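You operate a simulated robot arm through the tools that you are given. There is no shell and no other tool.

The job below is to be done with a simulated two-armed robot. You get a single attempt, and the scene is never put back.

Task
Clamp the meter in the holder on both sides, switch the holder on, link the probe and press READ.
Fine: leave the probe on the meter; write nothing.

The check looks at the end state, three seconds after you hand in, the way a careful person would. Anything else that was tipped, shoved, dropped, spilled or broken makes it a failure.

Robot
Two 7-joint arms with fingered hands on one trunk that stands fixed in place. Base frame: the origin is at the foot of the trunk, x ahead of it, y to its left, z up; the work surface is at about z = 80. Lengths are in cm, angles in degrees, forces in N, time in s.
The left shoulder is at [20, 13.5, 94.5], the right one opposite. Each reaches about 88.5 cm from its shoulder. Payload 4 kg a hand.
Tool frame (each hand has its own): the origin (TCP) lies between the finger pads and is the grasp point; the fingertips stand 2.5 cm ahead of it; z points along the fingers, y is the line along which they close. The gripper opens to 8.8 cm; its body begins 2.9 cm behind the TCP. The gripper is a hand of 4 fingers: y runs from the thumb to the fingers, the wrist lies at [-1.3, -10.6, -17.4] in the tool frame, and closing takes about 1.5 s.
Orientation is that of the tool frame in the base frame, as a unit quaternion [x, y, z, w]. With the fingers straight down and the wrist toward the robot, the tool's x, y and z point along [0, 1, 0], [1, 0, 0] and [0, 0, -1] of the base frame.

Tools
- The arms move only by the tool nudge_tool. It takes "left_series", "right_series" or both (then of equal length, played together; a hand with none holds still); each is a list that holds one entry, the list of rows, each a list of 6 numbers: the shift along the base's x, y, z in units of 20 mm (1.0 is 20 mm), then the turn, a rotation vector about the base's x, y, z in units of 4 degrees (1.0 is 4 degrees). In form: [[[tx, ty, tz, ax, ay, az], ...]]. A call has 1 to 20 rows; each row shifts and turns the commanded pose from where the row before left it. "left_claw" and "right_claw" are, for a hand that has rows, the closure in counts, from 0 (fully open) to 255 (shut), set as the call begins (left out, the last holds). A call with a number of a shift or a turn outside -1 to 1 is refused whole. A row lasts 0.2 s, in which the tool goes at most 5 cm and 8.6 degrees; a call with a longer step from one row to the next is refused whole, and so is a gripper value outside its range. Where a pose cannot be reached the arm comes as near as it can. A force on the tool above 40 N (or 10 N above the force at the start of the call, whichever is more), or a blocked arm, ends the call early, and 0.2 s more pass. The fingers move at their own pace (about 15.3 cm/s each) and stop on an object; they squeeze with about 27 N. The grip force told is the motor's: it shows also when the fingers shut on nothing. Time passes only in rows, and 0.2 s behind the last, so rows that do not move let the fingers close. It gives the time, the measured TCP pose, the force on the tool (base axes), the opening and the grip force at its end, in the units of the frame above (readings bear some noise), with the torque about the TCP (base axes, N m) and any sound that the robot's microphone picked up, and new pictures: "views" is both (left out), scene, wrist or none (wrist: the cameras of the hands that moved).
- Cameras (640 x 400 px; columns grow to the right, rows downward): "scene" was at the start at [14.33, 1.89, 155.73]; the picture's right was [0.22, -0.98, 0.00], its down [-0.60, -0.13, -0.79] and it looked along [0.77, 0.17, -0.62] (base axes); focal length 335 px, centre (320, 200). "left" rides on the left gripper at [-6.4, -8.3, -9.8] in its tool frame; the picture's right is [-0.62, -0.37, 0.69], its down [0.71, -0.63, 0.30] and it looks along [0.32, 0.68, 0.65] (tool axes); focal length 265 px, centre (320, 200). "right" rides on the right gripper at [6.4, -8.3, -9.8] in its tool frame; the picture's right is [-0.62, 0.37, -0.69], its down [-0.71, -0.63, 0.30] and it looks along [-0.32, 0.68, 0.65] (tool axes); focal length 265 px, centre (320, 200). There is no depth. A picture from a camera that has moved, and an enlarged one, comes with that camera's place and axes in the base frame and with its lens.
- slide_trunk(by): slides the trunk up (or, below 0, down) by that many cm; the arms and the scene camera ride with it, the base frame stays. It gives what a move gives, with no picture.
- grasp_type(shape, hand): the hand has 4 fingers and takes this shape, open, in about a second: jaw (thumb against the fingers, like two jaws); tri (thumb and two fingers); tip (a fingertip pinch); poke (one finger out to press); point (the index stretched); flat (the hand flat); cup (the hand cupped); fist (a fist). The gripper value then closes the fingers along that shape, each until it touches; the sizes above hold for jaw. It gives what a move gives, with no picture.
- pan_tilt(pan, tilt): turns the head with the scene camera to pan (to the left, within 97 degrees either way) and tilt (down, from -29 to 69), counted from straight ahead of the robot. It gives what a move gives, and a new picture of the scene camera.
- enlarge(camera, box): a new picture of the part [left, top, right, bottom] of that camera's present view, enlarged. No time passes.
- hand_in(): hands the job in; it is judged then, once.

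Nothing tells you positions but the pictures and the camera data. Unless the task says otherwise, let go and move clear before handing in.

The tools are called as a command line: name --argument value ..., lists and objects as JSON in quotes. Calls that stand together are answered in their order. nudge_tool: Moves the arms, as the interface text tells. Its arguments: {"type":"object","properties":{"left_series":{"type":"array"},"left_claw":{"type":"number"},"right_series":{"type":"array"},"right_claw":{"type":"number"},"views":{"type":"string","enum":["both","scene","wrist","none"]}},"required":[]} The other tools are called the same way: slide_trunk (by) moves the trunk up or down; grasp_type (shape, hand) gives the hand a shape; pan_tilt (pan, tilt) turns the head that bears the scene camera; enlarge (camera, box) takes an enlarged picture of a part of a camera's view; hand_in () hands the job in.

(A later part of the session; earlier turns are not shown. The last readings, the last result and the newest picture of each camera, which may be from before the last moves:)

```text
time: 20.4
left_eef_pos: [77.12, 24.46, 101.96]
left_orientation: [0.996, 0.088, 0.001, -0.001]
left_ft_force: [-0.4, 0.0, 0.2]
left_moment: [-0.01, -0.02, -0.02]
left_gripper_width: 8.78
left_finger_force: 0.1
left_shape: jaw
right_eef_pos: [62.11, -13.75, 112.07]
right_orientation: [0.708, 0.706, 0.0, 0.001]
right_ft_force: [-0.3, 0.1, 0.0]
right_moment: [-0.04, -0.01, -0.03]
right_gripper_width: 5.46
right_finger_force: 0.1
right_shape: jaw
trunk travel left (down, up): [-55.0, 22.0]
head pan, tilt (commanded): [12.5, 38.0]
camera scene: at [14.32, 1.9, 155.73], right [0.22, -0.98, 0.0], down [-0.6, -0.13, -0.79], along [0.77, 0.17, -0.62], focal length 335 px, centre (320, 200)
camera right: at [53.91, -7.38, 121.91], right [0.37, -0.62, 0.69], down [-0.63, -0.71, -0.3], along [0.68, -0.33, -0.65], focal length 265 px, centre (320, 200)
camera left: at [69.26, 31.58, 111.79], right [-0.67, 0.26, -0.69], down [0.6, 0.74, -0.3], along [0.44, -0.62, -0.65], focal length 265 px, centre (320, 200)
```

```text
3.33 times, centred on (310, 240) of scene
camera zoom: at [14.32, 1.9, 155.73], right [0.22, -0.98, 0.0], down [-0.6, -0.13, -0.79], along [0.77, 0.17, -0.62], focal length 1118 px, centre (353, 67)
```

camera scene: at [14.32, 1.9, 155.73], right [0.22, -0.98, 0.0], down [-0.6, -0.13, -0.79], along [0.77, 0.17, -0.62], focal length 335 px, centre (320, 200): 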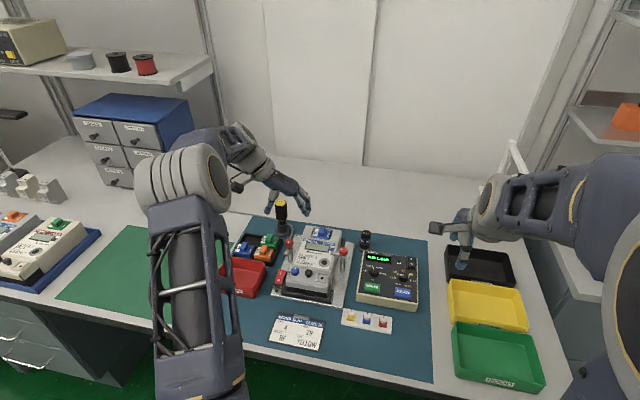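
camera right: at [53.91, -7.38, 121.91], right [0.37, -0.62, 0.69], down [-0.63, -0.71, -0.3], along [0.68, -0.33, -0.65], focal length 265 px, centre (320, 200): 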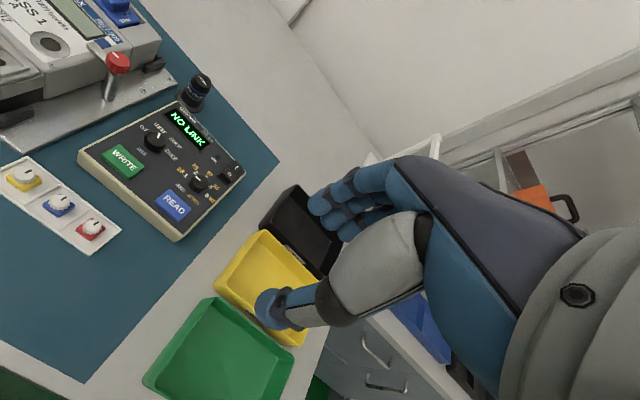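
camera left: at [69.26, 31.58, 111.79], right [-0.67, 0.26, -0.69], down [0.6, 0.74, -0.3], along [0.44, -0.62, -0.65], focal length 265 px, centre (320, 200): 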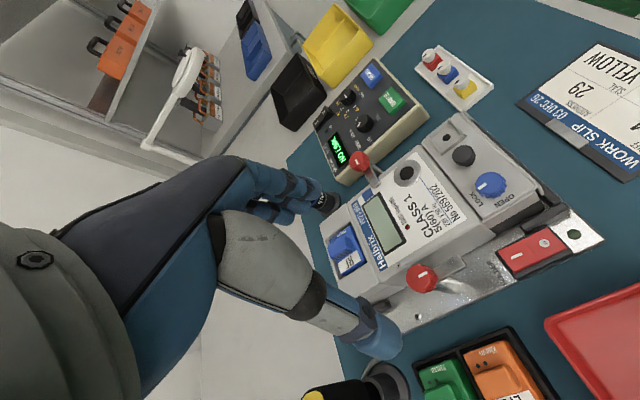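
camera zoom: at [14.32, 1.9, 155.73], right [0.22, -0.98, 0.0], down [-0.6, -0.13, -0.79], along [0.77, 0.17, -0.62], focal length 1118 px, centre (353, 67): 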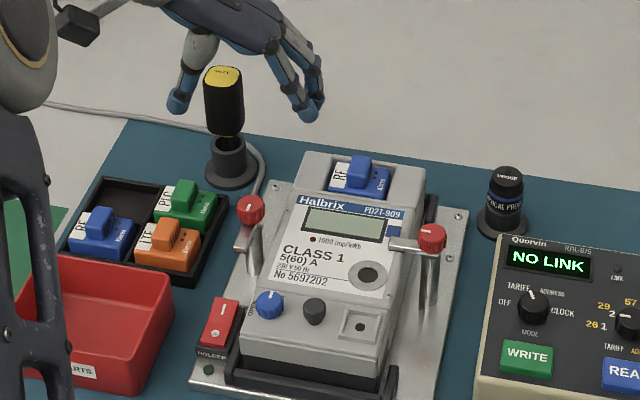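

The right clamp is confirmed closed from the scene view. The left knob is at about (77.1, 24.75), so I'll lower the left hand around it with the jaw half closed.

nudge_tool --left_series '[[[0, 0.08, -0.8, 0, 0, -1], [0, 0.07, -0.8, 0, 0, -1], [0, 0, -0.8, 0, 0, 0], [0, 0, -0.8, 0, 0, 0], [0, 0, -0.8, 0, 0, 0], [0, 0, -0.7, 0, 0, 0], [0, 0, -0.4, 0, 0, 0], [0, 0, 0, 0, 0, 0]]]' --left_claw 105 --views "both"

enlarge --camera "left" --box '[260, 170, 420, 340]'

enlarge --camera "scene" --box '[250, 200, 340, 280]'

```text
time: 22.2
left_eef_pos: [77.02, 24.76, 91.76]
left_orientation: [1.0, 0.018, 0.0, 0.001]
left_ft_force: [-0.4, -1.2, -0.5]
left_moment: [0.01, 0.01, -0.02]
left_gripper_width: 5.22
left_finger_force: 0.0
left_shape: jaw
right_eef_pos: [62.27, -13.75, 112.04]
right_orientation: [0.708, 0.706, 0.001, 0.0]
right_ft_force: [-0.3, 0.6, -1.0]
right_moment: [-0.03, 0.02, 0.02]
right_gripper_width: 5.47
right_finger_force: 0.0
right_shape: jaw
trunk travel left (down, up): [-55.0, 22.0]
head pan, tilt (commanded): [12.5, 38.0]
camera scene: at [14.33, 1.89, 155.73], right [0.22, -0.98, 0.0], down [-0.6, -0.13, -0.79], along [0.77, 0.17, -0.62], focal length 335 px, centre (320, 200)
camera left: at [70.35, 32.95, 101.67], right [-0.63, 0.35, -0.69], down [0.69, 0.65, -0.3], along [0.35, -0.67, -0.65], focal length 265 px, centre (320, 200)
```

scene: 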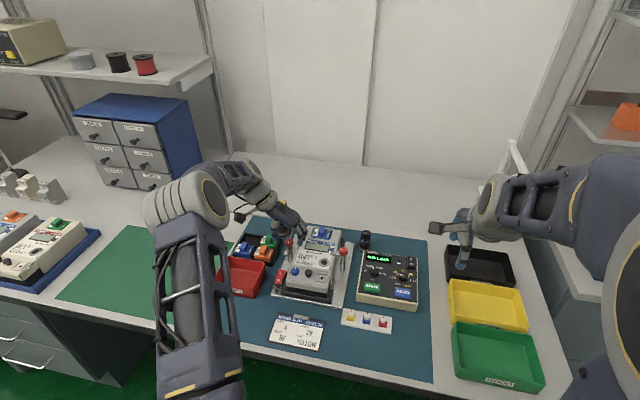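
left: 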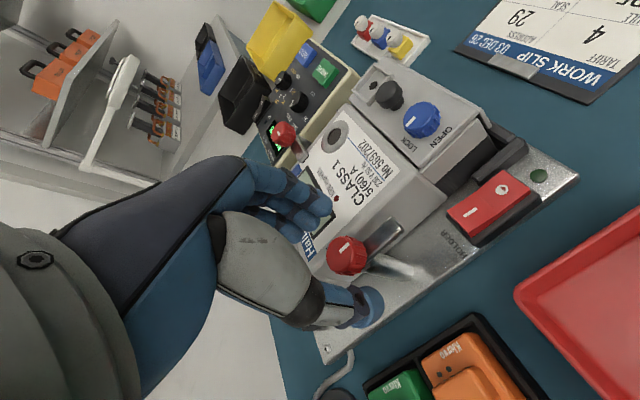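

```text
2.35 times, centred on (340, 255) of left
camera zoom: at [70.35, 32.95, 101.67], right [-0.63, 0.35, -0.69], down [0.69, 0.65, -0.3], along [0.35, -0.67, -0.65], focal length 624 px, centre (273, 71)
```

zoom: 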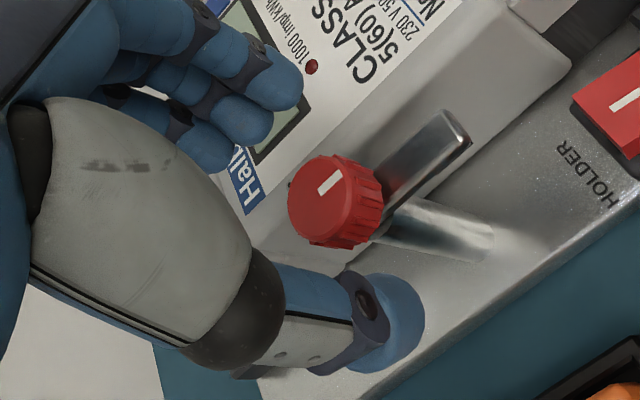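

```text
5.00 times, centred on (295, 240) of scene
camera zoom: at [14.33, 1.89, 155.73], right [0.22, -0.98, 0.0], down [-0.6, -0.13, -0.79], along [0.77, 0.17, -0.62], focal length 1676 px, centre (445, 0)
```

zoom: 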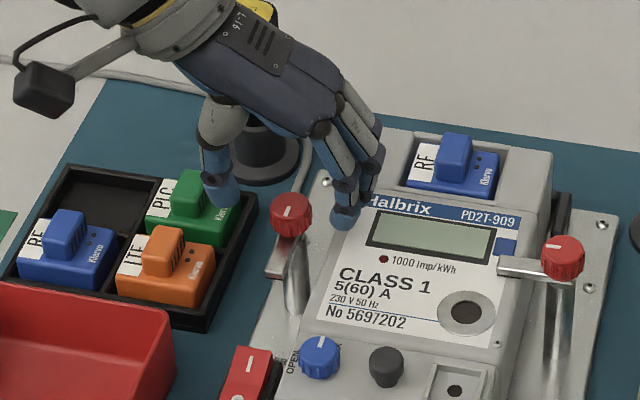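

The left knob is centred at about (77.06, 24.85). I'll lower the last bit and close on it.

nudge_tool --left_series '[[[0.02, 0.04, -0.2, 0, 0, 0], [0, 0, -0.17, 0, 0, 0], [0, 0, 0, 0, 0, 0]]]' --left_claw 105 --views "none"

nudge_tool --left_series '[[[0, 0, 0, 0, 0, 0], [0, 0, 0, 0, 0, 0], [0, 0, 0, 0, 0, 0], [0, 0, 0, 0, 0, 0], [0, 0, 0, 0, 0, 0], [0, 0, 0, 0, 0, 0], [0, 0, 0, 0, 0, 0]]]' --left_claw 230 --views "both"

enlarge --camera "left" --box '[260, 170, 420, 340]'

enlarge --camera "scene" --box '[250, 200, 340, 280]'

```text
time: 23.0
left_eef_pos: [77.09, 24.9, 91.08]
left_orientation: [1.0, 0.018, 0.0, 0.001]
left_ft_force: [-0.1, 0.0, 0.1]
left_moment: [0.0, 0.0, 0.01]
left_gripper_width: 5.23
left_finger_force: 0.1
left_shape: jaw
right_eef_pos: [62.21, -13.73, 112.1]
right_orientation: [0.709, 0.705, -0.001, 0.0]
right_ft_force: [-0.3, 0.1, 0.6]
right_moment: [0.02, -0.01, 0.0]
right_gripper_width: 5.48
right_finger_force: 0.0
right_shape: jaw
trunk travel left (down, up): [-55.0, 22.0]
head pan, tilt (commanded): [12.5, 38.0]
```

```text
time: 24.6
left_eef_pos: [77.06, 24.83, 91.08]
left_orientation: [1.0, 0.017, 0.0, 0.0]
left_ft_force: [-3.5, 1.9, -1.0]
left_moment: [0.0, 0.03, -0.04]
left_gripper_width: 1.22
left_finger_force: 27.2
left_shape: jaw
right_eef_pos: [62.17, -13.81, 111.99]
right_orientation: [0.708, 0.706, 0.0, 0.0]
right_ft_force: [0.8, 0.5, 0.2]
right_moment: [-0.04, -0.01, 0.0]
right_gripper_width: 5.46
right_finger_force: 0.1
right_shape: jaw
trunk travel left (down, up): [-55.0, 22.0]
head pan, tilt (commanded): [12.5, 38.0]
camera scene: at [14.33, 1.9, 155.73], right [0.22, -0.98, 0.0], down [-0.6, -0.13, -0.79], along [0.77, 0.17, -0.62], focal length 335 px, centre (320, 200)
camera left: at [70.37, 33.0, 100.94], right [-0.63, 0.35, -0.69], down [0.69, 0.65, -0.3], along [0.35, -0.67, -0.65], focal length 265 px, centre (320, 200)
```

scene: 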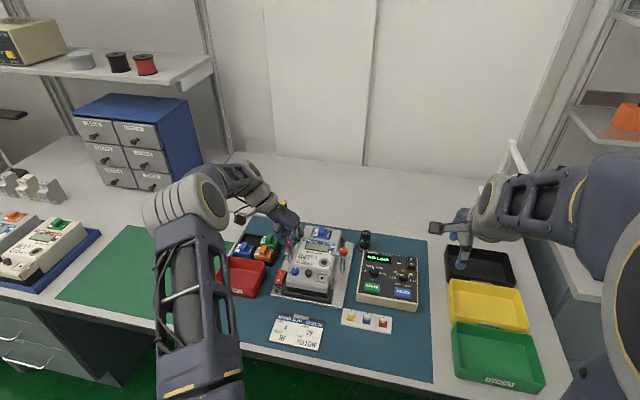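
left: 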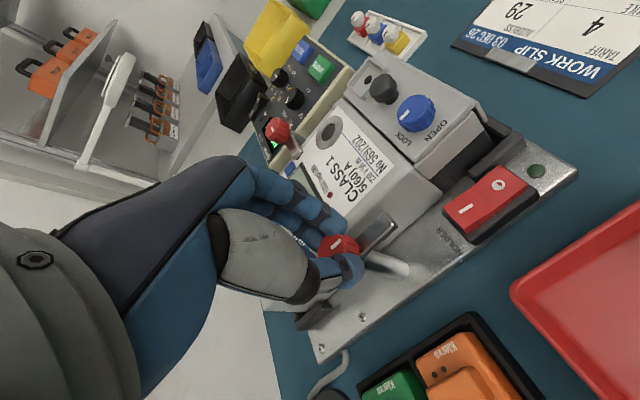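

```text
2.35 times, centred on (340, 255) of left
camera zoom: at [70.37, 33.0, 100.94], right [-0.63, 0.35, -0.69], down [0.69, 0.65, -0.3], along [0.35, -0.67, -0.65], focal length 624 px, centre (273, 71)
```

zoom: 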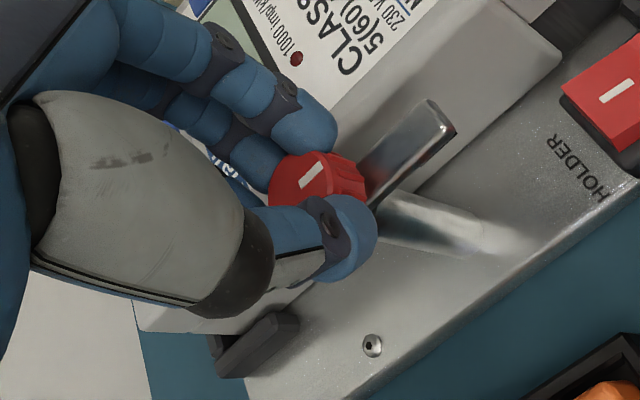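

```text
5.00 times, centred on (295, 240) of scene
camera zoom: at [14.33, 1.9, 155.73], right [0.22, -0.98, 0.0], down [-0.6, -0.13, -0.79], along [0.77, 0.17, -0.62], focal length 1676 px, centre (445, 0)
```

zoom: 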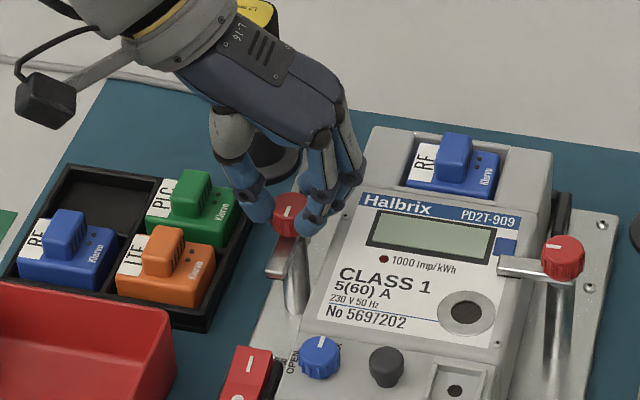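

The left knob is gripped firmly. Now I'll twist it counter-clockwise 88° plus a small margin, so the arm swings over the meter.

nudge_tool --left_series '[[[0, 0, 0, 0, 0, 1], [0, 0, 0, 0, 0, 1], [0, 0, 0, 0, 0, 1], [0, 0, 0, 0, 0, 1], [0, 0, 0, 0, 0, 1], [0, 0, 0, 0, 0, 1], [0, 0, 0, 0, 0, 1], [0, 0, 0, 0, 0, 1], [0, 0, 0, 0, 0, 1], [0, 0, 0, 0, 0, 1], [0, 0, 0, 0, 0, 1]]]' --left_claw 230 --views "wrist"

nudge_tool --left_series '[[[0, 0, 0, 0, 0, 1], [0, 0, 0, 0, 0, 1], [0, 0, 0, 0, 0, 1], [0, 0, 0, 0, 0, 1], [0, 0, 0, 0, 0, 1], [0, 0, 0, 0, 0, 1], [0, 0, 0, 0, 0, 1], [0, 0, 0, 0, 0, 1], [0, 0, 0, 0, 0, 1], [0, 0, 0, 0, 0, 1], [0, 0, 0, 0, 0, 1]]]' --left_claw 230 --views "both"

enlarge --camera "left" --box '[280, 130, 440, 340]'

```text
time: 27.0
left_eef_pos: [77.22, 24.87, 90.99]
left_orientation: [0.92, 0.391, 0.001, 0.001]
left_ft_force: [-4.3, -9.1, -1.8]
left_moment: [-0.18, -0.01, -0.03]
left_gripper_width: 1.19
left_finger_force: 26.9
left_shape: jaw
right_eef_pos: [62.11, -13.84, 112.08]
right_orientation: [0.708, 0.706, 0.0, 0.0]
right_ft_force: [0.5, -0.2, -0.4]
right_moment: [-0.01, -0.02, 0.0]
right_gripper_width: 5.48
right_finger_force: 0.1
right_shape: jaw
trunk travel left (down, up): [-55.0, 22.0]
head pan, tilt (commanded): [12.5, 38.0]
camera left: at [66.66, 25.97, 100.95], right [-0.7, -0.19, -0.69], down [0.04, 0.95, -0.31], along [0.72, -0.24, -0.65], focal length 265 px, centre (320, 200)
```

left: 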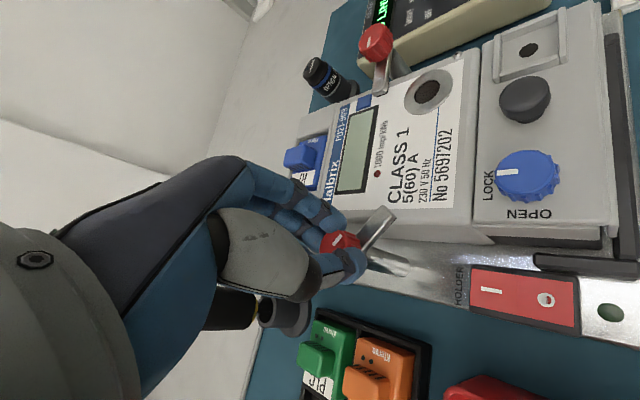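

```text
time: 29.4
left_eef_pos: [77.12, 24.69, 90.98]
left_orientation: [0.708, 0.706, 0.0, 0.001]
left_ft_force: [-3.0, -17.5, 3.8]
left_moment: [-0.32, -0.05, -0.24]
left_gripper_width: 1.21
left_finger_force: 26.9
left_shape: jaw
right_eef_pos: [62.2, -13.9, 112.04]
right_orientation: [0.709, 0.705, 0.001, 0.0]
right_ft_force: [0.7, 0.4, 0.0]
right_moment: [-0.02, 0.02, -0.02]
right_gripper_width: 5.52
right_finger_force: 0.0
right_shape: jaw
trunk travel left (down, up): [-55.0, 22.0]
head pan, tilt (commanded): [12.5, 38.0]
camera scene: at [14.3, 1.84, 155.73], right [0.22, -0.98, 0.0], down [-0.6, -0.13, -0.79], along [0.77, 0.17, -0.62], focal length 335 px, centre (320, 200)
camera left: at [68.76, 18.24, 100.91], right [-0.37, -0.62, -0.69], down [-0.63, 0.72, -0.31], along [0.69, 0.32, -0.65], focal length 265 px, centre (320, 200)
```

scene: 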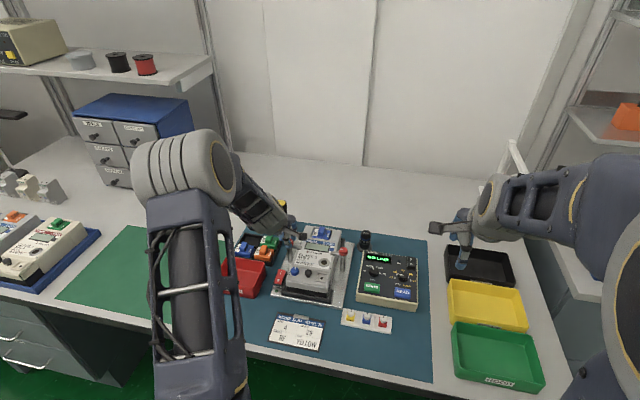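
left: 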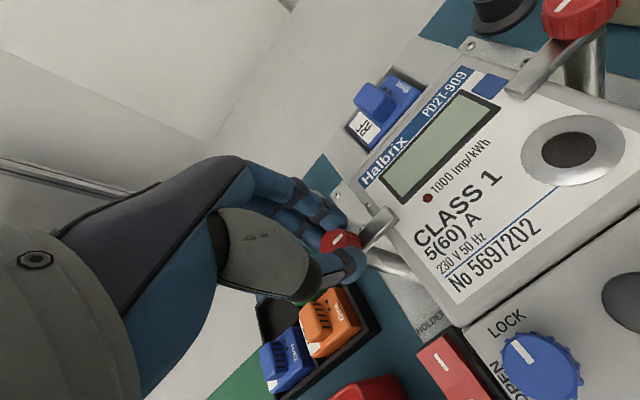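

```text
1.90 times, centred on (360, 235) of left
camera zoom: at [68.76, 18.24, 100.91], right [-0.37, -0.62, -0.69], down [-0.63, 0.72, -0.31], along [0.69, 0.32, -0.65], focal length 506 px, centre (244, 133)
```

zoom: 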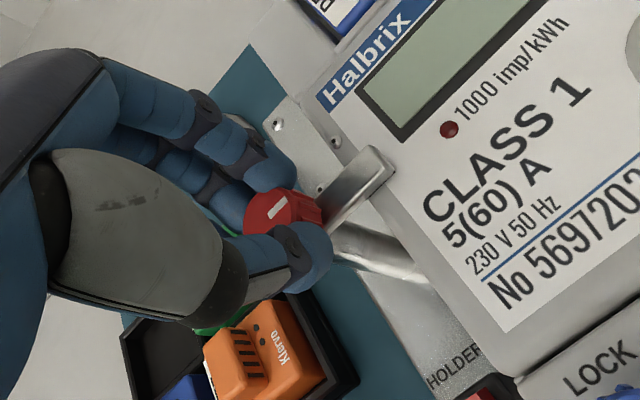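

The left arm has swung over the meter edge. I'll add the same small extra twist as on the right, then release and lift.

nudge_tool --left_series '[[[0, 0, 0, 0, 0, 0.7], [0, 0, 0, 0, 0, 0.7], [0, 0, 0, 0, 0, 0]]]' --left_claw 230 --views "none"

nudge_tool --left_series '[[[0, 0, 0, 0, 0, 0], [0, 0, 0, 0, 0, 0], [0, 0, 0, 0, 0, 0], [0, 0, 0, 0, 0, 0], [0, 0, 0.5, 0, 0, 0], [0, 0, 1, 0, 0, 0], [0, 0, 1, 0, 0, 0], [0, 0, 1, 0, 0, 0], [0, 0, 1, 0, 0, 0], [0, 0, 1, 0, 0, 0]]]' --left_claw 95 --views "both"

enlarge --camera "left" --box '[300, 100, 620, 340]'

```text
time: 30.2
left_eef_pos: [77.21, 24.44, 91.04]
left_orientation: [0.672, 0.74, 0.0, 0.0]
left_ft_force: [-2.5, -22.0, 4.1]
left_moment: [-0.42, -0.02, -0.29]
left_gripper_width: 1.21
left_finger_force: 27.4
left_shape: jaw
right_eef_pos: [62.16, -13.77, 112.13]
right_orientation: [0.708, 0.706, 0.0, 0.0]
right_ft_force: [0.4, 0.7, -0.8]
right_moment: [-0.01, 0.0, 0.02]
right_gripper_width: 5.46
right_finger_force: 0.0
right_shape: jaw
trunk travel left (down, up): [-55.0, 22.0]
head pan, tilt (commanded): [12.5, 38.0]
```

```text
time: 32.4
left_eef_pos: [77.27, 24.72, 102.02]
left_orientation: [0.672, 0.741, -0.001, 0.001]
left_ft_force: [0.9, 0.4, 0.1]
left_moment: [-0.02, 0.02, 0.0]
left_gripper_width: 5.5
left_finger_force: 0.0
left_shape: jaw
right_eef_pos: [62.1, -13.86, 112.07]
right_orientation: [0.708, 0.706, 0.0, 0.0]
right_ft_force: [-0.1, 0.4, -0.1]
right_moment: [0.03, -0.03, 0.0]
right_gripper_width: 5.5
right_finger_force: 0.0
right_shape: jaw
trunk travel left (down, up): [-55.0, 22.0]
head pan, tilt (commanded): [12.5, 38.0]
camera scene: at [14.34, 1.9, 155.72], right [0.22, -0.98, 0.0], down [-0.6, -0.13, -0.79], along [0.77, 0.17, -0.62], focal length 335 px, centre (320, 200)
camera left: at [69.61, 17.56, 111.89], right [-0.31, -0.65, -0.69], down [-0.7, 0.65, -0.3], along [0.65, 0.39, -0.65], focal length 265 px, centre (320, 200)
```

scene: 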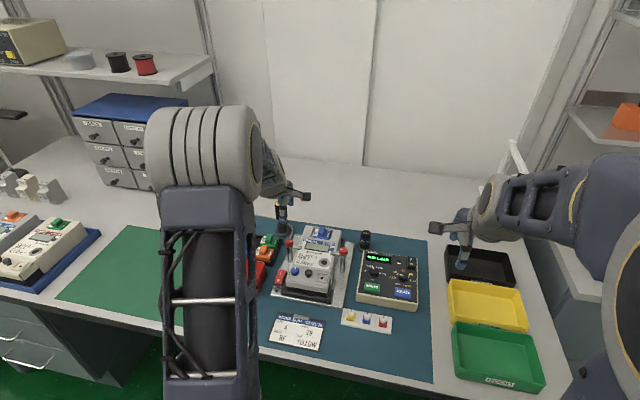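
left: 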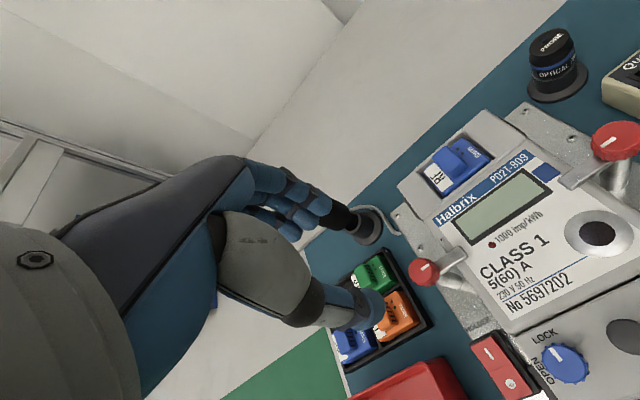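

```text
1.67 times, centred on (460, 220) of left
camera zoom: at [69.61, 17.56, 111.89], right [-0.31, -0.65, -0.69], down [-0.7, 0.65, -0.3], along [0.65, 0.39, -0.65], focal length 442 px, centre (87, 167)
```

zoom: 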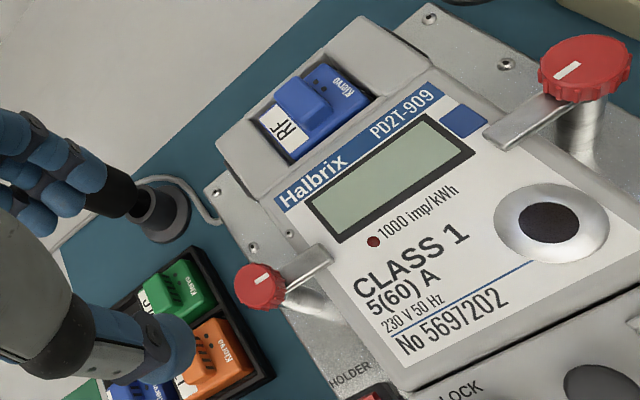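

Both clamps are closed over the meter. Next I'll move the left hand clear above the HOLDER rocker, whose I end is at about (70.6, 25.3, 83.5), and form a poke.

nudge_tool --left_series '[[[-0.6, 0.14, 0.3, 0, 0, -0.17], [-0.6, 0.14, 0.3, 0, 0, -0.17], [-0.6, 0.14, 0.3, 0, 0, -0.17], [-0.6, 0.14, 0.3, 0, 0, -0.17], [-0.6, 0.14, 0.3, 0, 0, -0.17], [-0.6, 0.14, 0.3, 0, 0, -0.17], [-0.6, 0.14, 0.3, 0, 0, -0.17], [-0.6, 0.14, 0.3, 0, 0, -0.17]]]' --left_claw 0 --views "none"

grasp_type --hand "left" --shape "poke"

enlarge --camera "left" --box '[0, 0, 640, 400]'

enlarge --camera "scene" --box '[200, 150, 380, 310]'

```text
time: 34.2
left_eef_pos: [67.71, 27.1, 106.85]
left_orientation: [0.706, 0.708, -0.001, -0.001]
left_ft_force: [0.1, 0.1, -0.2]
left_moment: [0.01, -0.02, 0.03]
left_gripper_width: 8.78
left_finger_force: 0.1
left_shape: jaw
right_eef_pos: [62.14, -13.76, 111.96]
right_orientation: [0.708, 0.706, 0.0, 0.0]
right_ft_force: [0.6, -0.3, 0.9]
right_moment: [0.01, -0.02, 0.02]
right_gripper_width: 5.48
right_finger_force: 0.0
right_shape: jaw
trunk travel left (down, up): [-55.0, 22.0]
head pan, tilt (commanded): [12.5, 38.0]
```

```text
time: 35.1
left_eef_pos: [67.69, 27.15, 106.75]
left_orientation: [0.706, 0.708, 0.0, 0.001]
left_ft_force: [-1.0, 0.3, -0.1]
left_moment: [0.01, 0.01, 0.0]
left_gripper_width: 0.02
left_finger_force: 0.1
left_shape: poke
right_eef_pos: [62.1, -13.73, 112.0]
right_orientation: [0.708, 0.706, 0.001, 0.0]
right_ft_force: [0.5, 0.4, 0.8]
right_moment: [0.0, -0.02, -0.01]
right_gripper_width: 5.46
right_finger_force: 0.0
right_shape: jaw
trunk travel left (down, up): [-55.0, 22.0]
head pan, tilt (commanded): [12.5, 38.0]
```

```text
1.00 times, centred on (320, 200) of left (not enlarged: the box is as wide or as high as the picture)
camera zoom: at [59.31, 20.63, 116.67], right [-0.37, -0.62, -0.69], down [-0.63, 0.71, -0.3], along [0.68, 0.33, -0.65], focal length 265 px, centre (320, 200)
```

zoom: 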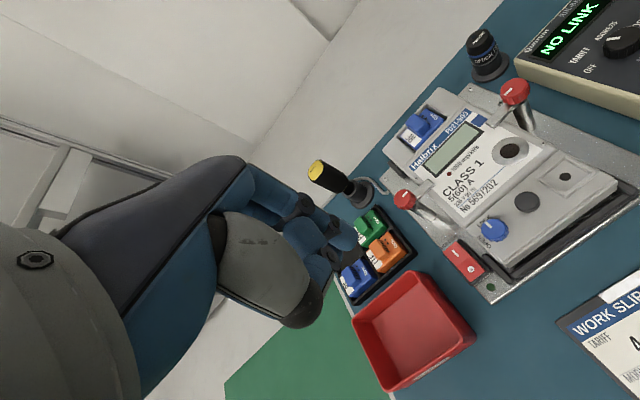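

```text
2.50 times, centred on (290, 230) of scene
camera zoom: at [14.33, 1.89, 155.73], right [0.22, -0.98, 0.0], down [-0.6, -0.13, -0.79], along [0.77, 0.17, -0.62], focal length 838 px, centre (395, 125)
```

zoom: 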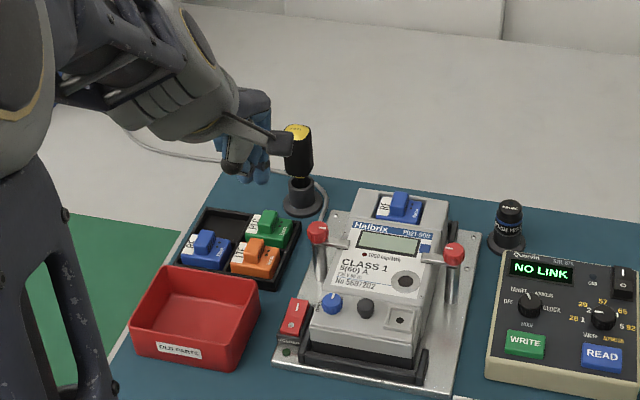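

I need to see exactly where the poking fingertip is, so I'll zoom on the hand.

enlarge --camera "left" --box '[220, 150, 420, 340]'

enlarge --camera "scene" --box '[240, 170, 320, 240]'

enlarge --camera "right" --box '[0, 0, 200, 130]'

```text
2.11 times, centred on (320, 245) of left
camera zoom: at [59.31, 20.63, 116.67], right [-0.37, -0.62, -0.69], down [-0.63, 0.71, -0.3], along [0.68, 0.33, -0.65], focal length 559 px, centre (320, 105)
```

zoom: 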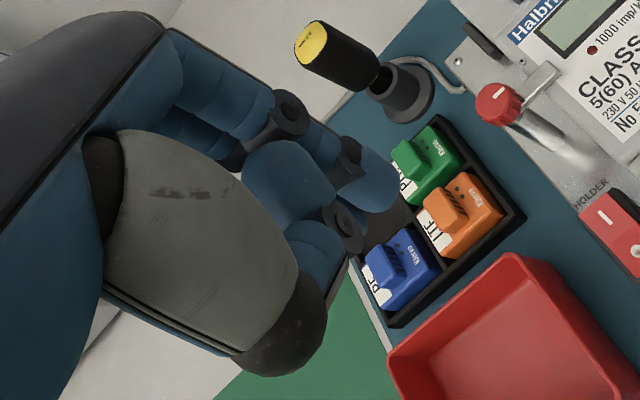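

```text
5.71 times, centred on (280, 205) of scene
camera zoom: at [14.33, 1.89, 155.73], right [0.22, -0.98, 0.0], down [-0.6, -0.13, -0.79], along [0.77, 0.17, -0.62], focal length 1916 px, centre (549, 171)
```

zoom: 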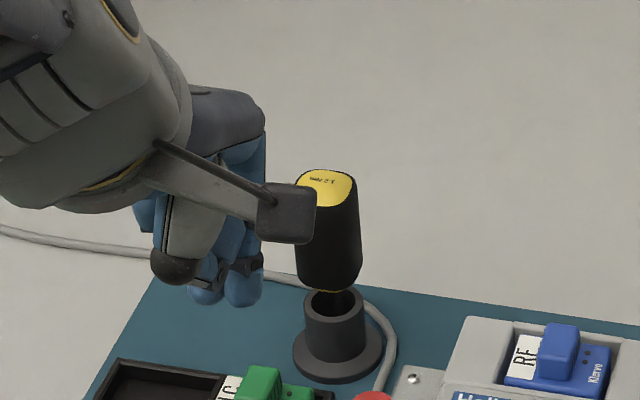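

```text
3.08 times, centred on (100, 65) of right
camera zoom: at [53.93, -7.38, 121.91], right [0.37, -0.62, 0.69], down [-0.63, -0.71, -0.3], along [0.68, -0.33, -0.65], focal length 817 px, centre (997, 615)
```

zoom: 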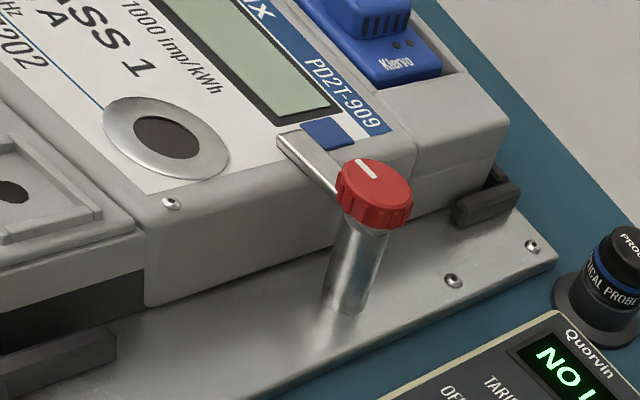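

I'll check both clamp arms' angles more closely before switching on.

enlarge --camera "scene" --box '[275, 225, 365, 275]'

enlarge --camera "left" --box '[380, 60, 560, 250]'

```text
7.11 times, centred on (320, 250) of scene
camera zoom: at [14.33, 1.89, 155.73], right [0.22, -0.98, 0.0], down [-0.6, -0.13, -0.79], along [0.77, 0.17, -0.62], focal length 2384 px, centre (320, -156)
```

zoom: 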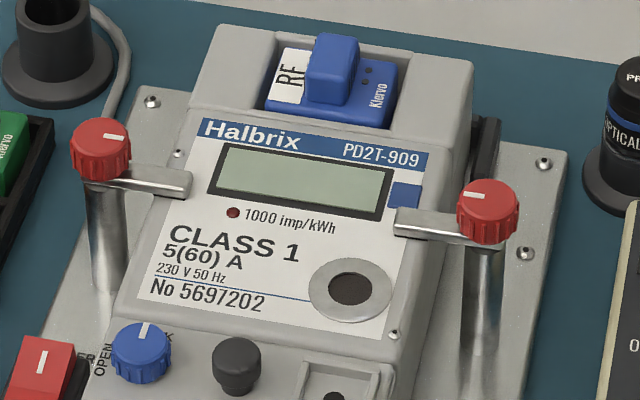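

```text
2.11 times, centred on (470, 155) of left
camera zoom: at [59.31, 20.63, 116.67], right [-0.37, -0.62, -0.69], down [-0.63, 0.71, -0.3], along [0.68, 0.33, -0.65], focal length 559 px, centre (4, 295)
```

zoom: 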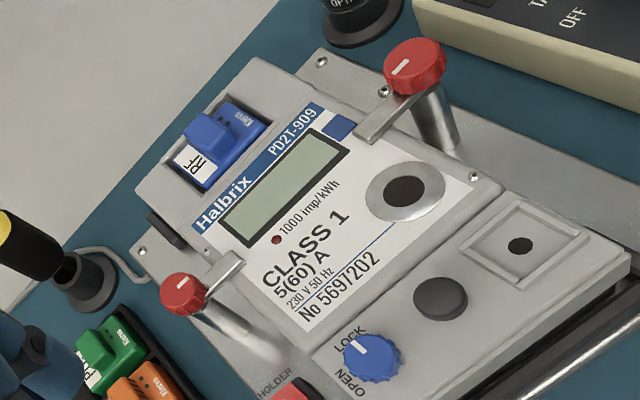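

Both arms are parallel to the meter's cross edges, so the clamps are fully closed. Now I'll zoom tightly on the poking fingertip to locate it.

enlarge --camera "left" --box '[290, 170, 380, 270]'

enlarge --camera "scene" --box '[255, 195, 295, 235]'

```text
4.00 times, centred on (335, 220) of left
camera zoom: at [59.31, 20.63, 116.67], right [-0.37, -0.62, -0.69], down [-0.63, 0.71, -0.3], along [0.68, 0.33, -0.65], focal length 1062 px, centre (260, 120)
```

zoom: 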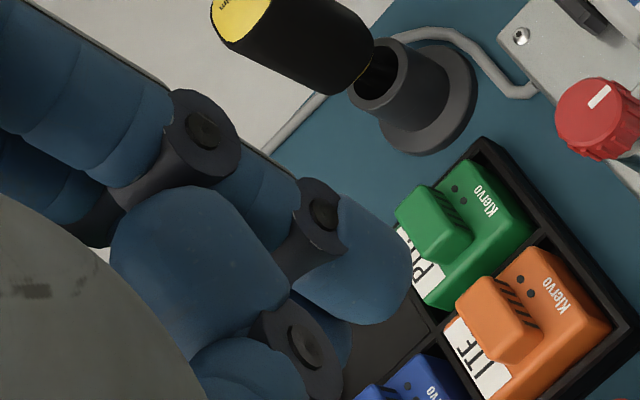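

```text
10.00 times, centred on (275, 215) of scene
camera zoom: at [14.33, 1.89, 155.73], right [0.22, -0.98, 0.0], down [-0.6, -0.13, -0.79], along [0.77, 0.17, -0.62], focal length 3353 px, centre (770, 50)
```

zoom: 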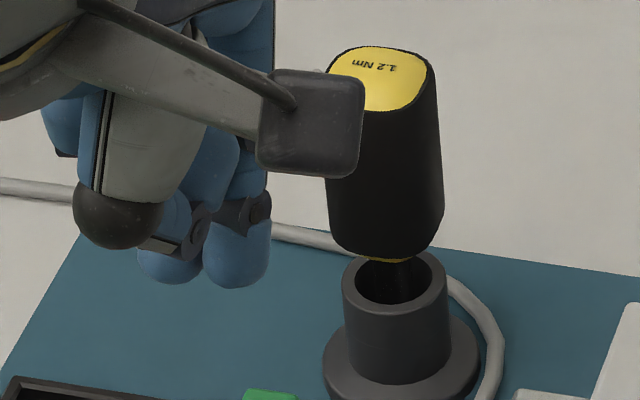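

The poking tip sits roughly at TCP + (0.5, −0.4, −3.2). I'll bring it about 5 cm above the rocker's I end and re-check from there.

nudge_tool --left_series '[[[0.15, -0.0725, -0.7, 0, 0, 0], [0.15, -0.0725, -0.7, 0, 0, 0], [0.15, -0.0725, -0.7, 0, 0, 0], [0.15, -0.0725, -0.7, 0, 0, 0], [0.15, -0.0725, -0.7, 0, 0, 0], [0.15, -0.0725, -0.7, 0, 0, 0], [0.15, -0.0725, -0.7, 0, 0, 0], [0.15, -0.0725, -0.7, 0, 0, 0], [0.15, -0.0725, -0.7, 0, 0, 0], [0.15, -0.0725, -0.7, 0, 0, 0]]]' --views "both"

enlarge --camera "left" --box '[280, 150, 480, 350]'

enlarge --camera "scene" --box '[250, 210, 330, 300]'

```text
time: 37.3
left_eef_pos: [70.64, 25.59, 92.8]
left_orientation: [0.705, 0.709, 0.0, 0.001]
left_ft_force: [0.8, 0.0, -0.3]
left_moment: [0.0, 0.01, 0.02]
left_gripper_width: 0.0
left_finger_force: 0.1
left_shape: poke
right_eef_pos: [62.2, -13.8, 111.9]
right_orientation: [0.709, 0.706, 0.0, 0.0]
right_ft_force: [-0.4, -0.3, 0.1]
right_moment: [0.02, 0.02, 0.01]
right_gripper_width: 5.48
right_finger_force: 0.1
right_shape: jaw
trunk travel left (down, up): [-55.0, 22.0]
head pan, tilt (commanded): [12.5, 38.0]
camera scene: at [14.32, 1.89, 155.73], right [0.22, -0.98, 0.0], down [-0.6, -0.13, -0.79], along [0.77, 0.17, -0.62], focal length 335 px, centre (320, 200)
camera left: at [62.16, 19.2, 102.73], right [-0.37, -0.62, -0.69], down [-0.63, 0.71, -0.3], along [0.68, 0.33, -0.65], focal length 265 px, centre (320, 200)
```

scene: 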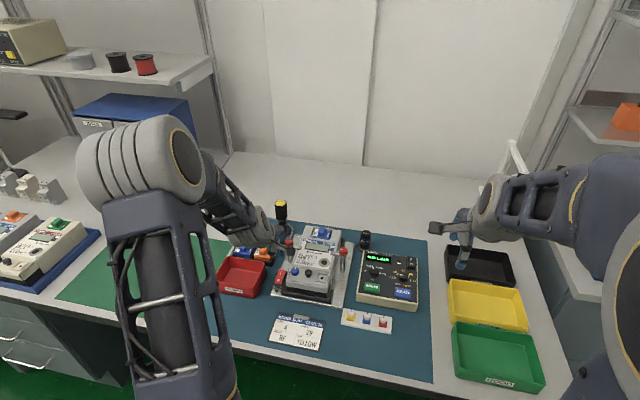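
left: 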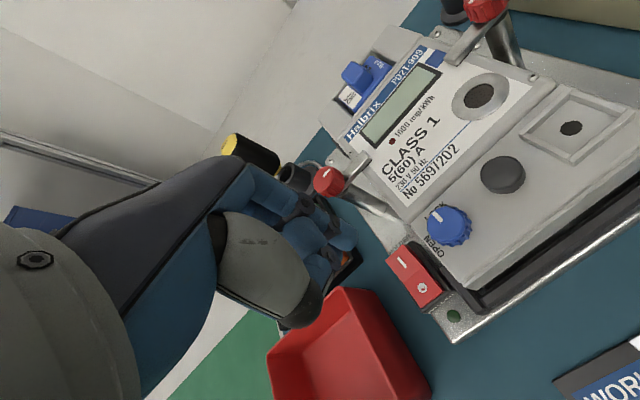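

```text
2.00 times, centred on (380, 250) of left
camera zoom: at [62.16, 19.2, 102.73], right [-0.37, -0.62, -0.69], down [-0.63, 0.71, -0.3], along [0.68, 0.33, -0.65], focal length 531 px, centre (200, 100)
```

zoom: 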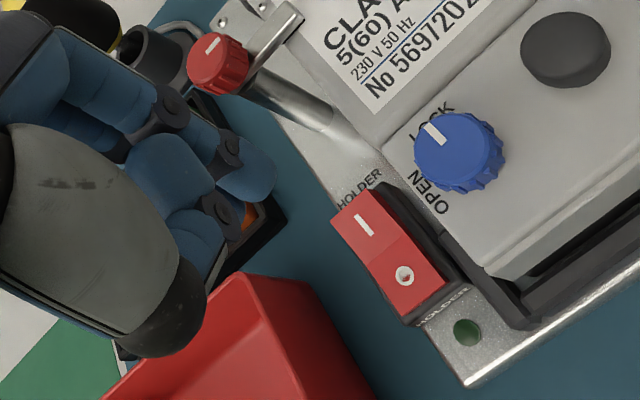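

```text
4.44 times, centred on (290, 255) of scene
camera zoom: at [14.32, 1.89, 155.73], right [0.22, -0.98, 0.0], down [-0.6, -0.13, -0.79], along [0.77, 0.17, -0.62], focal length 1490 px, centre (453, -44)
```

zoom: 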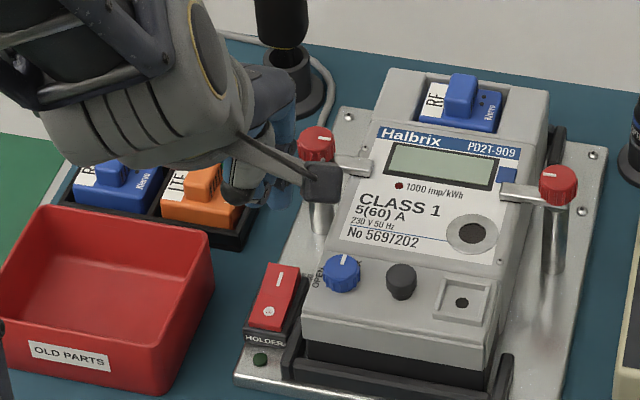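

The tip is above the I end, at roughly (71.1, 25.2, 89.6). I'll go down 5 cm, then look before pressing.

nudge_tool --left_series '[[[0, 0.03, -0.6, 0, 0, 0], [0, 0.03, -0.6, 0, 0, 0], [0, 0, -0.6, 0, 0, 0], [0, 0, -0.5, 0, 0, 0], [0, 0, -0.2, 0, 0, 0]]]' --views "both"

enlarge --camera "left" --box '[280, 150, 480, 350]'

enlarge --camera "scene" --box '[250, 210, 330, 300]'

```text
time: 38.5
left_eef_pos: [70.67, 25.85, 87.89]
left_orientation: [0.706, 0.708, 0.001, 0.001]
left_ft_force: [0.0, 0.2, 0.3]
left_moment: [0.0, 0.0, -0.01]
left_gripper_width: 0.03
left_finger_force: 0.1
left_shape: poke
right_eef_pos: [62.19, -13.78, 111.97]
right_orientation: [0.708, 0.706, 0.0, 0.0]
right_ft_force: [0.5, -1.0, -0.8]
right_moment: [0.0, -0.01, 0.01]
right_gripper_width: 5.48
right_finger_force: 0.1
right_shape: jaw
trunk travel left (down, up): [-55.0, 22.0]
head pan, tilt (commanded): [12.5, 38.0]
camera scene: at [14.33, 1.89, 155.73], right [0.22, -0.98, 0.0], down [-0.6, -0.13, -0.79], along [0.77, 0.17, -0.62], focal length 335 px, centre (320, 200)
camera left: at [62.23, 19.28, 97.78], right [-0.37, -0.62, -0.69], down [-0.63, 0.71, -0.3], along [0.68, 0.33, -0.65], focal length 265 px, centre (320, 200)
```

scene: 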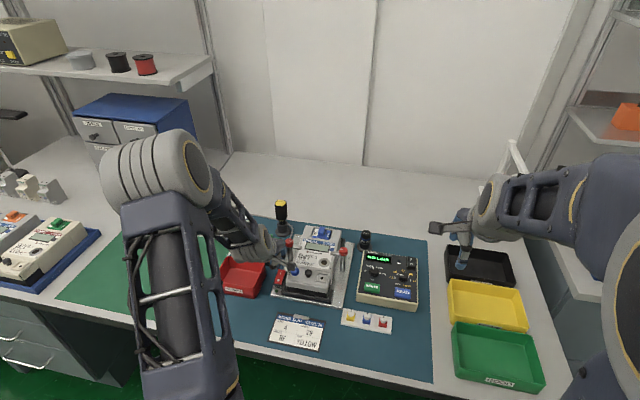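
left: 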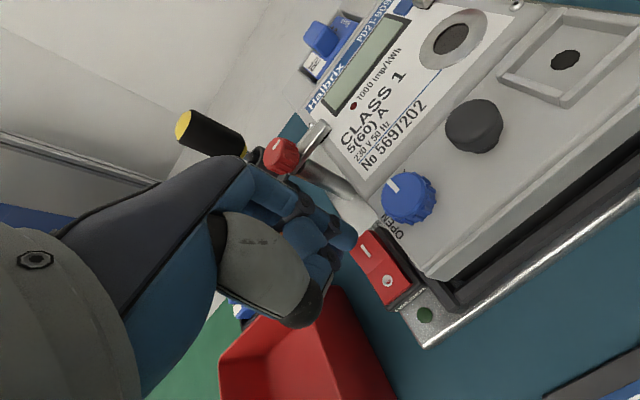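

```text
2.00 times, centred on (380, 250) of left
camera zoom: at [62.23, 19.28, 97.78], right [-0.37, -0.62, -0.69], down [-0.63, 0.71, -0.3], along [0.68, 0.33, -0.65], focal length 531 px, centre (200, 100)
```

zoom: 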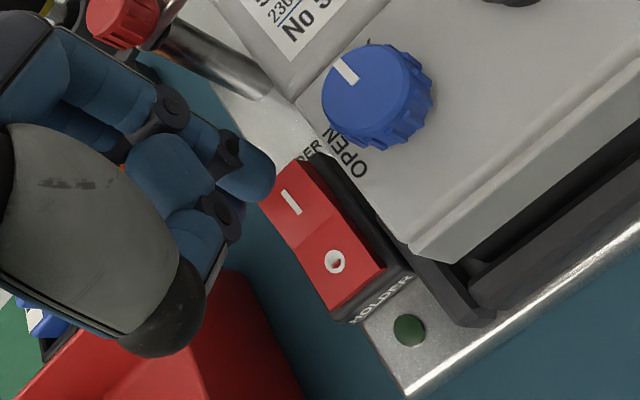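

```text
4.44 times, centred on (290, 255) of scene
camera zoom: at [14.33, 1.89, 155.73], right [0.22, -0.98, 0.0], down [-0.6, -0.13, -0.79], along [0.77, 0.17, -0.62], focal length 1490 px, centre (453, -44)
```

zoom: 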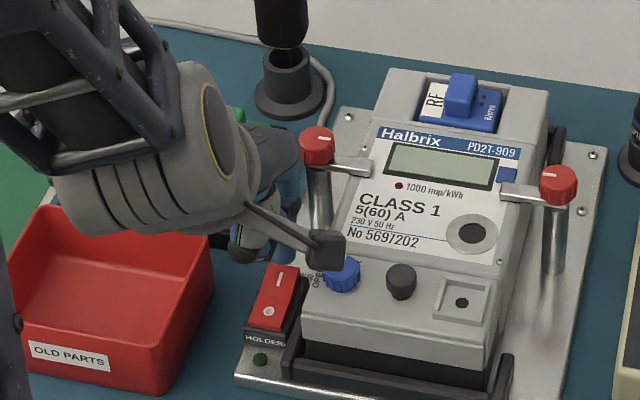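

The fingertip is just above the I half. I'll press down in small steps and watch the force and LED.

nudge_tool --left_series '[[[0, -0.05, -0.2, 0, 0, 0], [0, 0, -0.2, 0, 0, 0], [0, 0, -0.15, 0, 0, 0], [0, 0, 0, 0, 0, 0]]]' --views "both"

enlarge --camera "left" --box '[280, 150, 480, 350]'

enlarge --camera "scene" --box '[250, 210, 330, 300]'

```text
time: 39.5
left_eef_pos: [70.56, 25.62, 86.76]
left_orientation: [0.706, 0.708, 0.001, 0.0]
left_ft_force: [-0.6, 0.2, -0.2]
left_moment: [-0.04, 0.0, -0.03]
left_gripper_width: 0.0
left_finger_force: 0.1
left_shape: poke
right_eef_pos: [62.16, -13.86, 112.06]
right_orientation: [0.708, 0.706, 0.001, 0.0]
right_ft_force: [0.0, 0.1, 0.1]
right_moment: [0.0, -0.02, 0.02]
right_gripper_width: 5.49
right_finger_force: 0.0
right_shape: jaw
trunk travel left (down, up): [-55.0, 22.0]
head pan, tilt (commanded): [12.5, 38.0]
camera scene: at [14.33, 1.89, 155.73], right [0.22, -0.98, 0.0], down [-0.6, -0.13, -0.79], along [0.77, 0.17, -0.62], focal length 335 px, centre (320, 200)
camera left: at [62.24, 19.21, 96.56], right [-0.37, -0.62, -0.69], down [-0.63, 0.71, -0.3], along [0.68, 0.33, -0.65], focal length 265 px, centre (320, 200)
```

scene: 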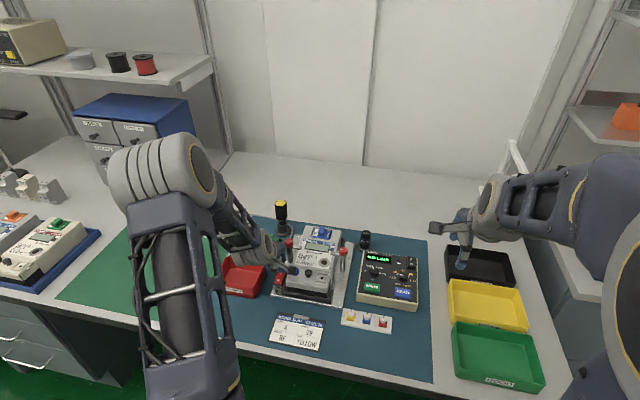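
left: 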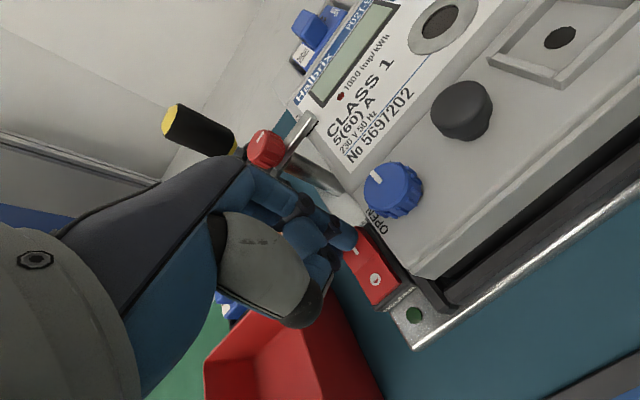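

```text
2.00 times, centred on (380, 250) of left
camera zoom: at [62.24, 19.21, 96.56], right [-0.37, -0.62, -0.69], down [-0.63, 0.71, -0.3], along [0.68, 0.33, -0.65], focal length 531 px, centre (200, 100)
```

zoom: 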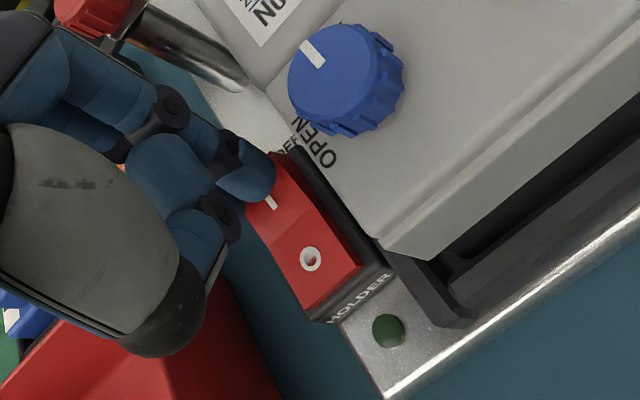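

```text
4.44 times, centred on (290, 255) of scene
camera zoom: at [14.33, 1.89, 155.73], right [0.22, -0.98, 0.0], down [-0.6, -0.13, -0.79], along [0.77, 0.17, -0.62], focal length 1490 px, centre (453, -44)
```

zoom: 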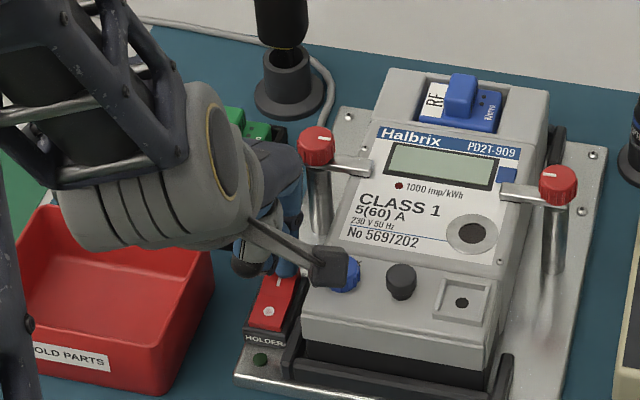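

The tip is at the I mark with no force yet. I'll keep pressing in small steps.

nudge_tool --left_series '[[[0, -0.03, -0.15, 0, 0, 0], [0, 0, -0.15, 0, 0, 0], [0, 0, -0.1, 0, 0, 0], [0, 0, 0, 0, 0, 0]]]' --views "wrist"

enlarge --camera "left" --box '[280, 150, 480, 350]'

enlarge --camera "scene" --box '[250, 210, 330, 300]'

```text
time: 40.5
left_eef_pos: [70.62, 25.58, 85.96]
left_orientation: [0.706, 0.708, -0.001, 0.0]
left_ft_force: [0.6, 0.2, -0.3]
left_moment: [0.01, 0.02, -0.03]
left_gripper_width: 0.01
left_finger_force: 0.1
left_shape: poke
right_eef_pos: [62.18, -13.77, 112.05]
right_orientation: [0.708, 0.706, 0.001, 0.0]
right_ft_force: [-0.4, -1.1, -0.2]
right_moment: [0.0, 0.03, -0.01]
right_gripper_width: 5.47
right_finger_force: 0.0
right_shape: jaw
trunk travel left (down, up): [-55.0, 22.0]
head pan, tilt (commanded): [12.5, 38.0]
heard: click
camera left: at [62.22, 19.22, 95.78], right [-0.37, -0.62, -0.69], down [-0.63, 0.71, -0.3], along [0.68, 0.33, -0.65], focal length 265 px, centre (320, 200)
```

left: 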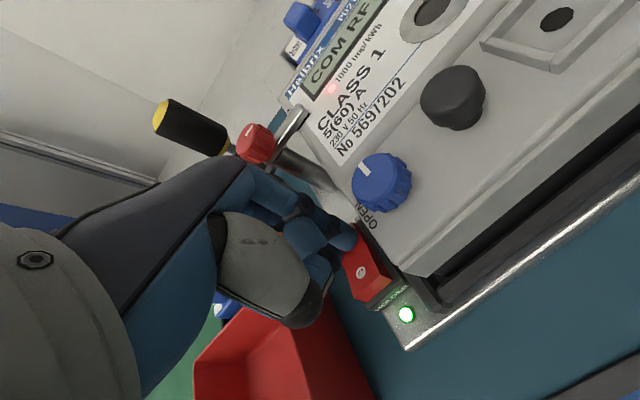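

```text
2.00 times, centred on (380, 250) of left
camera zoom: at [62.22, 19.22, 95.78], right [-0.37, -0.62, -0.69], down [-0.63, 0.71, -0.3], along [0.68, 0.33, -0.65], focal length 531 px, centre (200, 100)
```

zoom: 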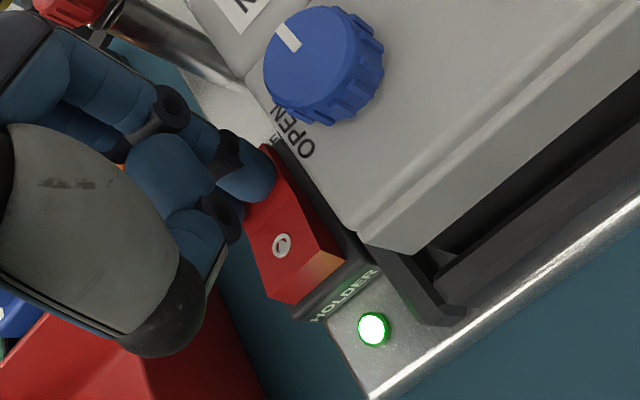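

```text
4.44 times, centred on (290, 255) of scene
camera zoom: at [14.33, 1.89, 155.73], right [0.22, -0.98, 0.0], down [-0.6, -0.13, -0.79], along [0.77, 0.17, -0.62], focal length 1490 px, centre (453, -44)
```

zoom: 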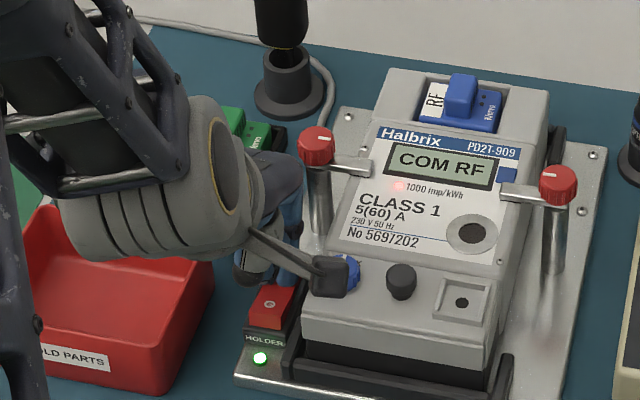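

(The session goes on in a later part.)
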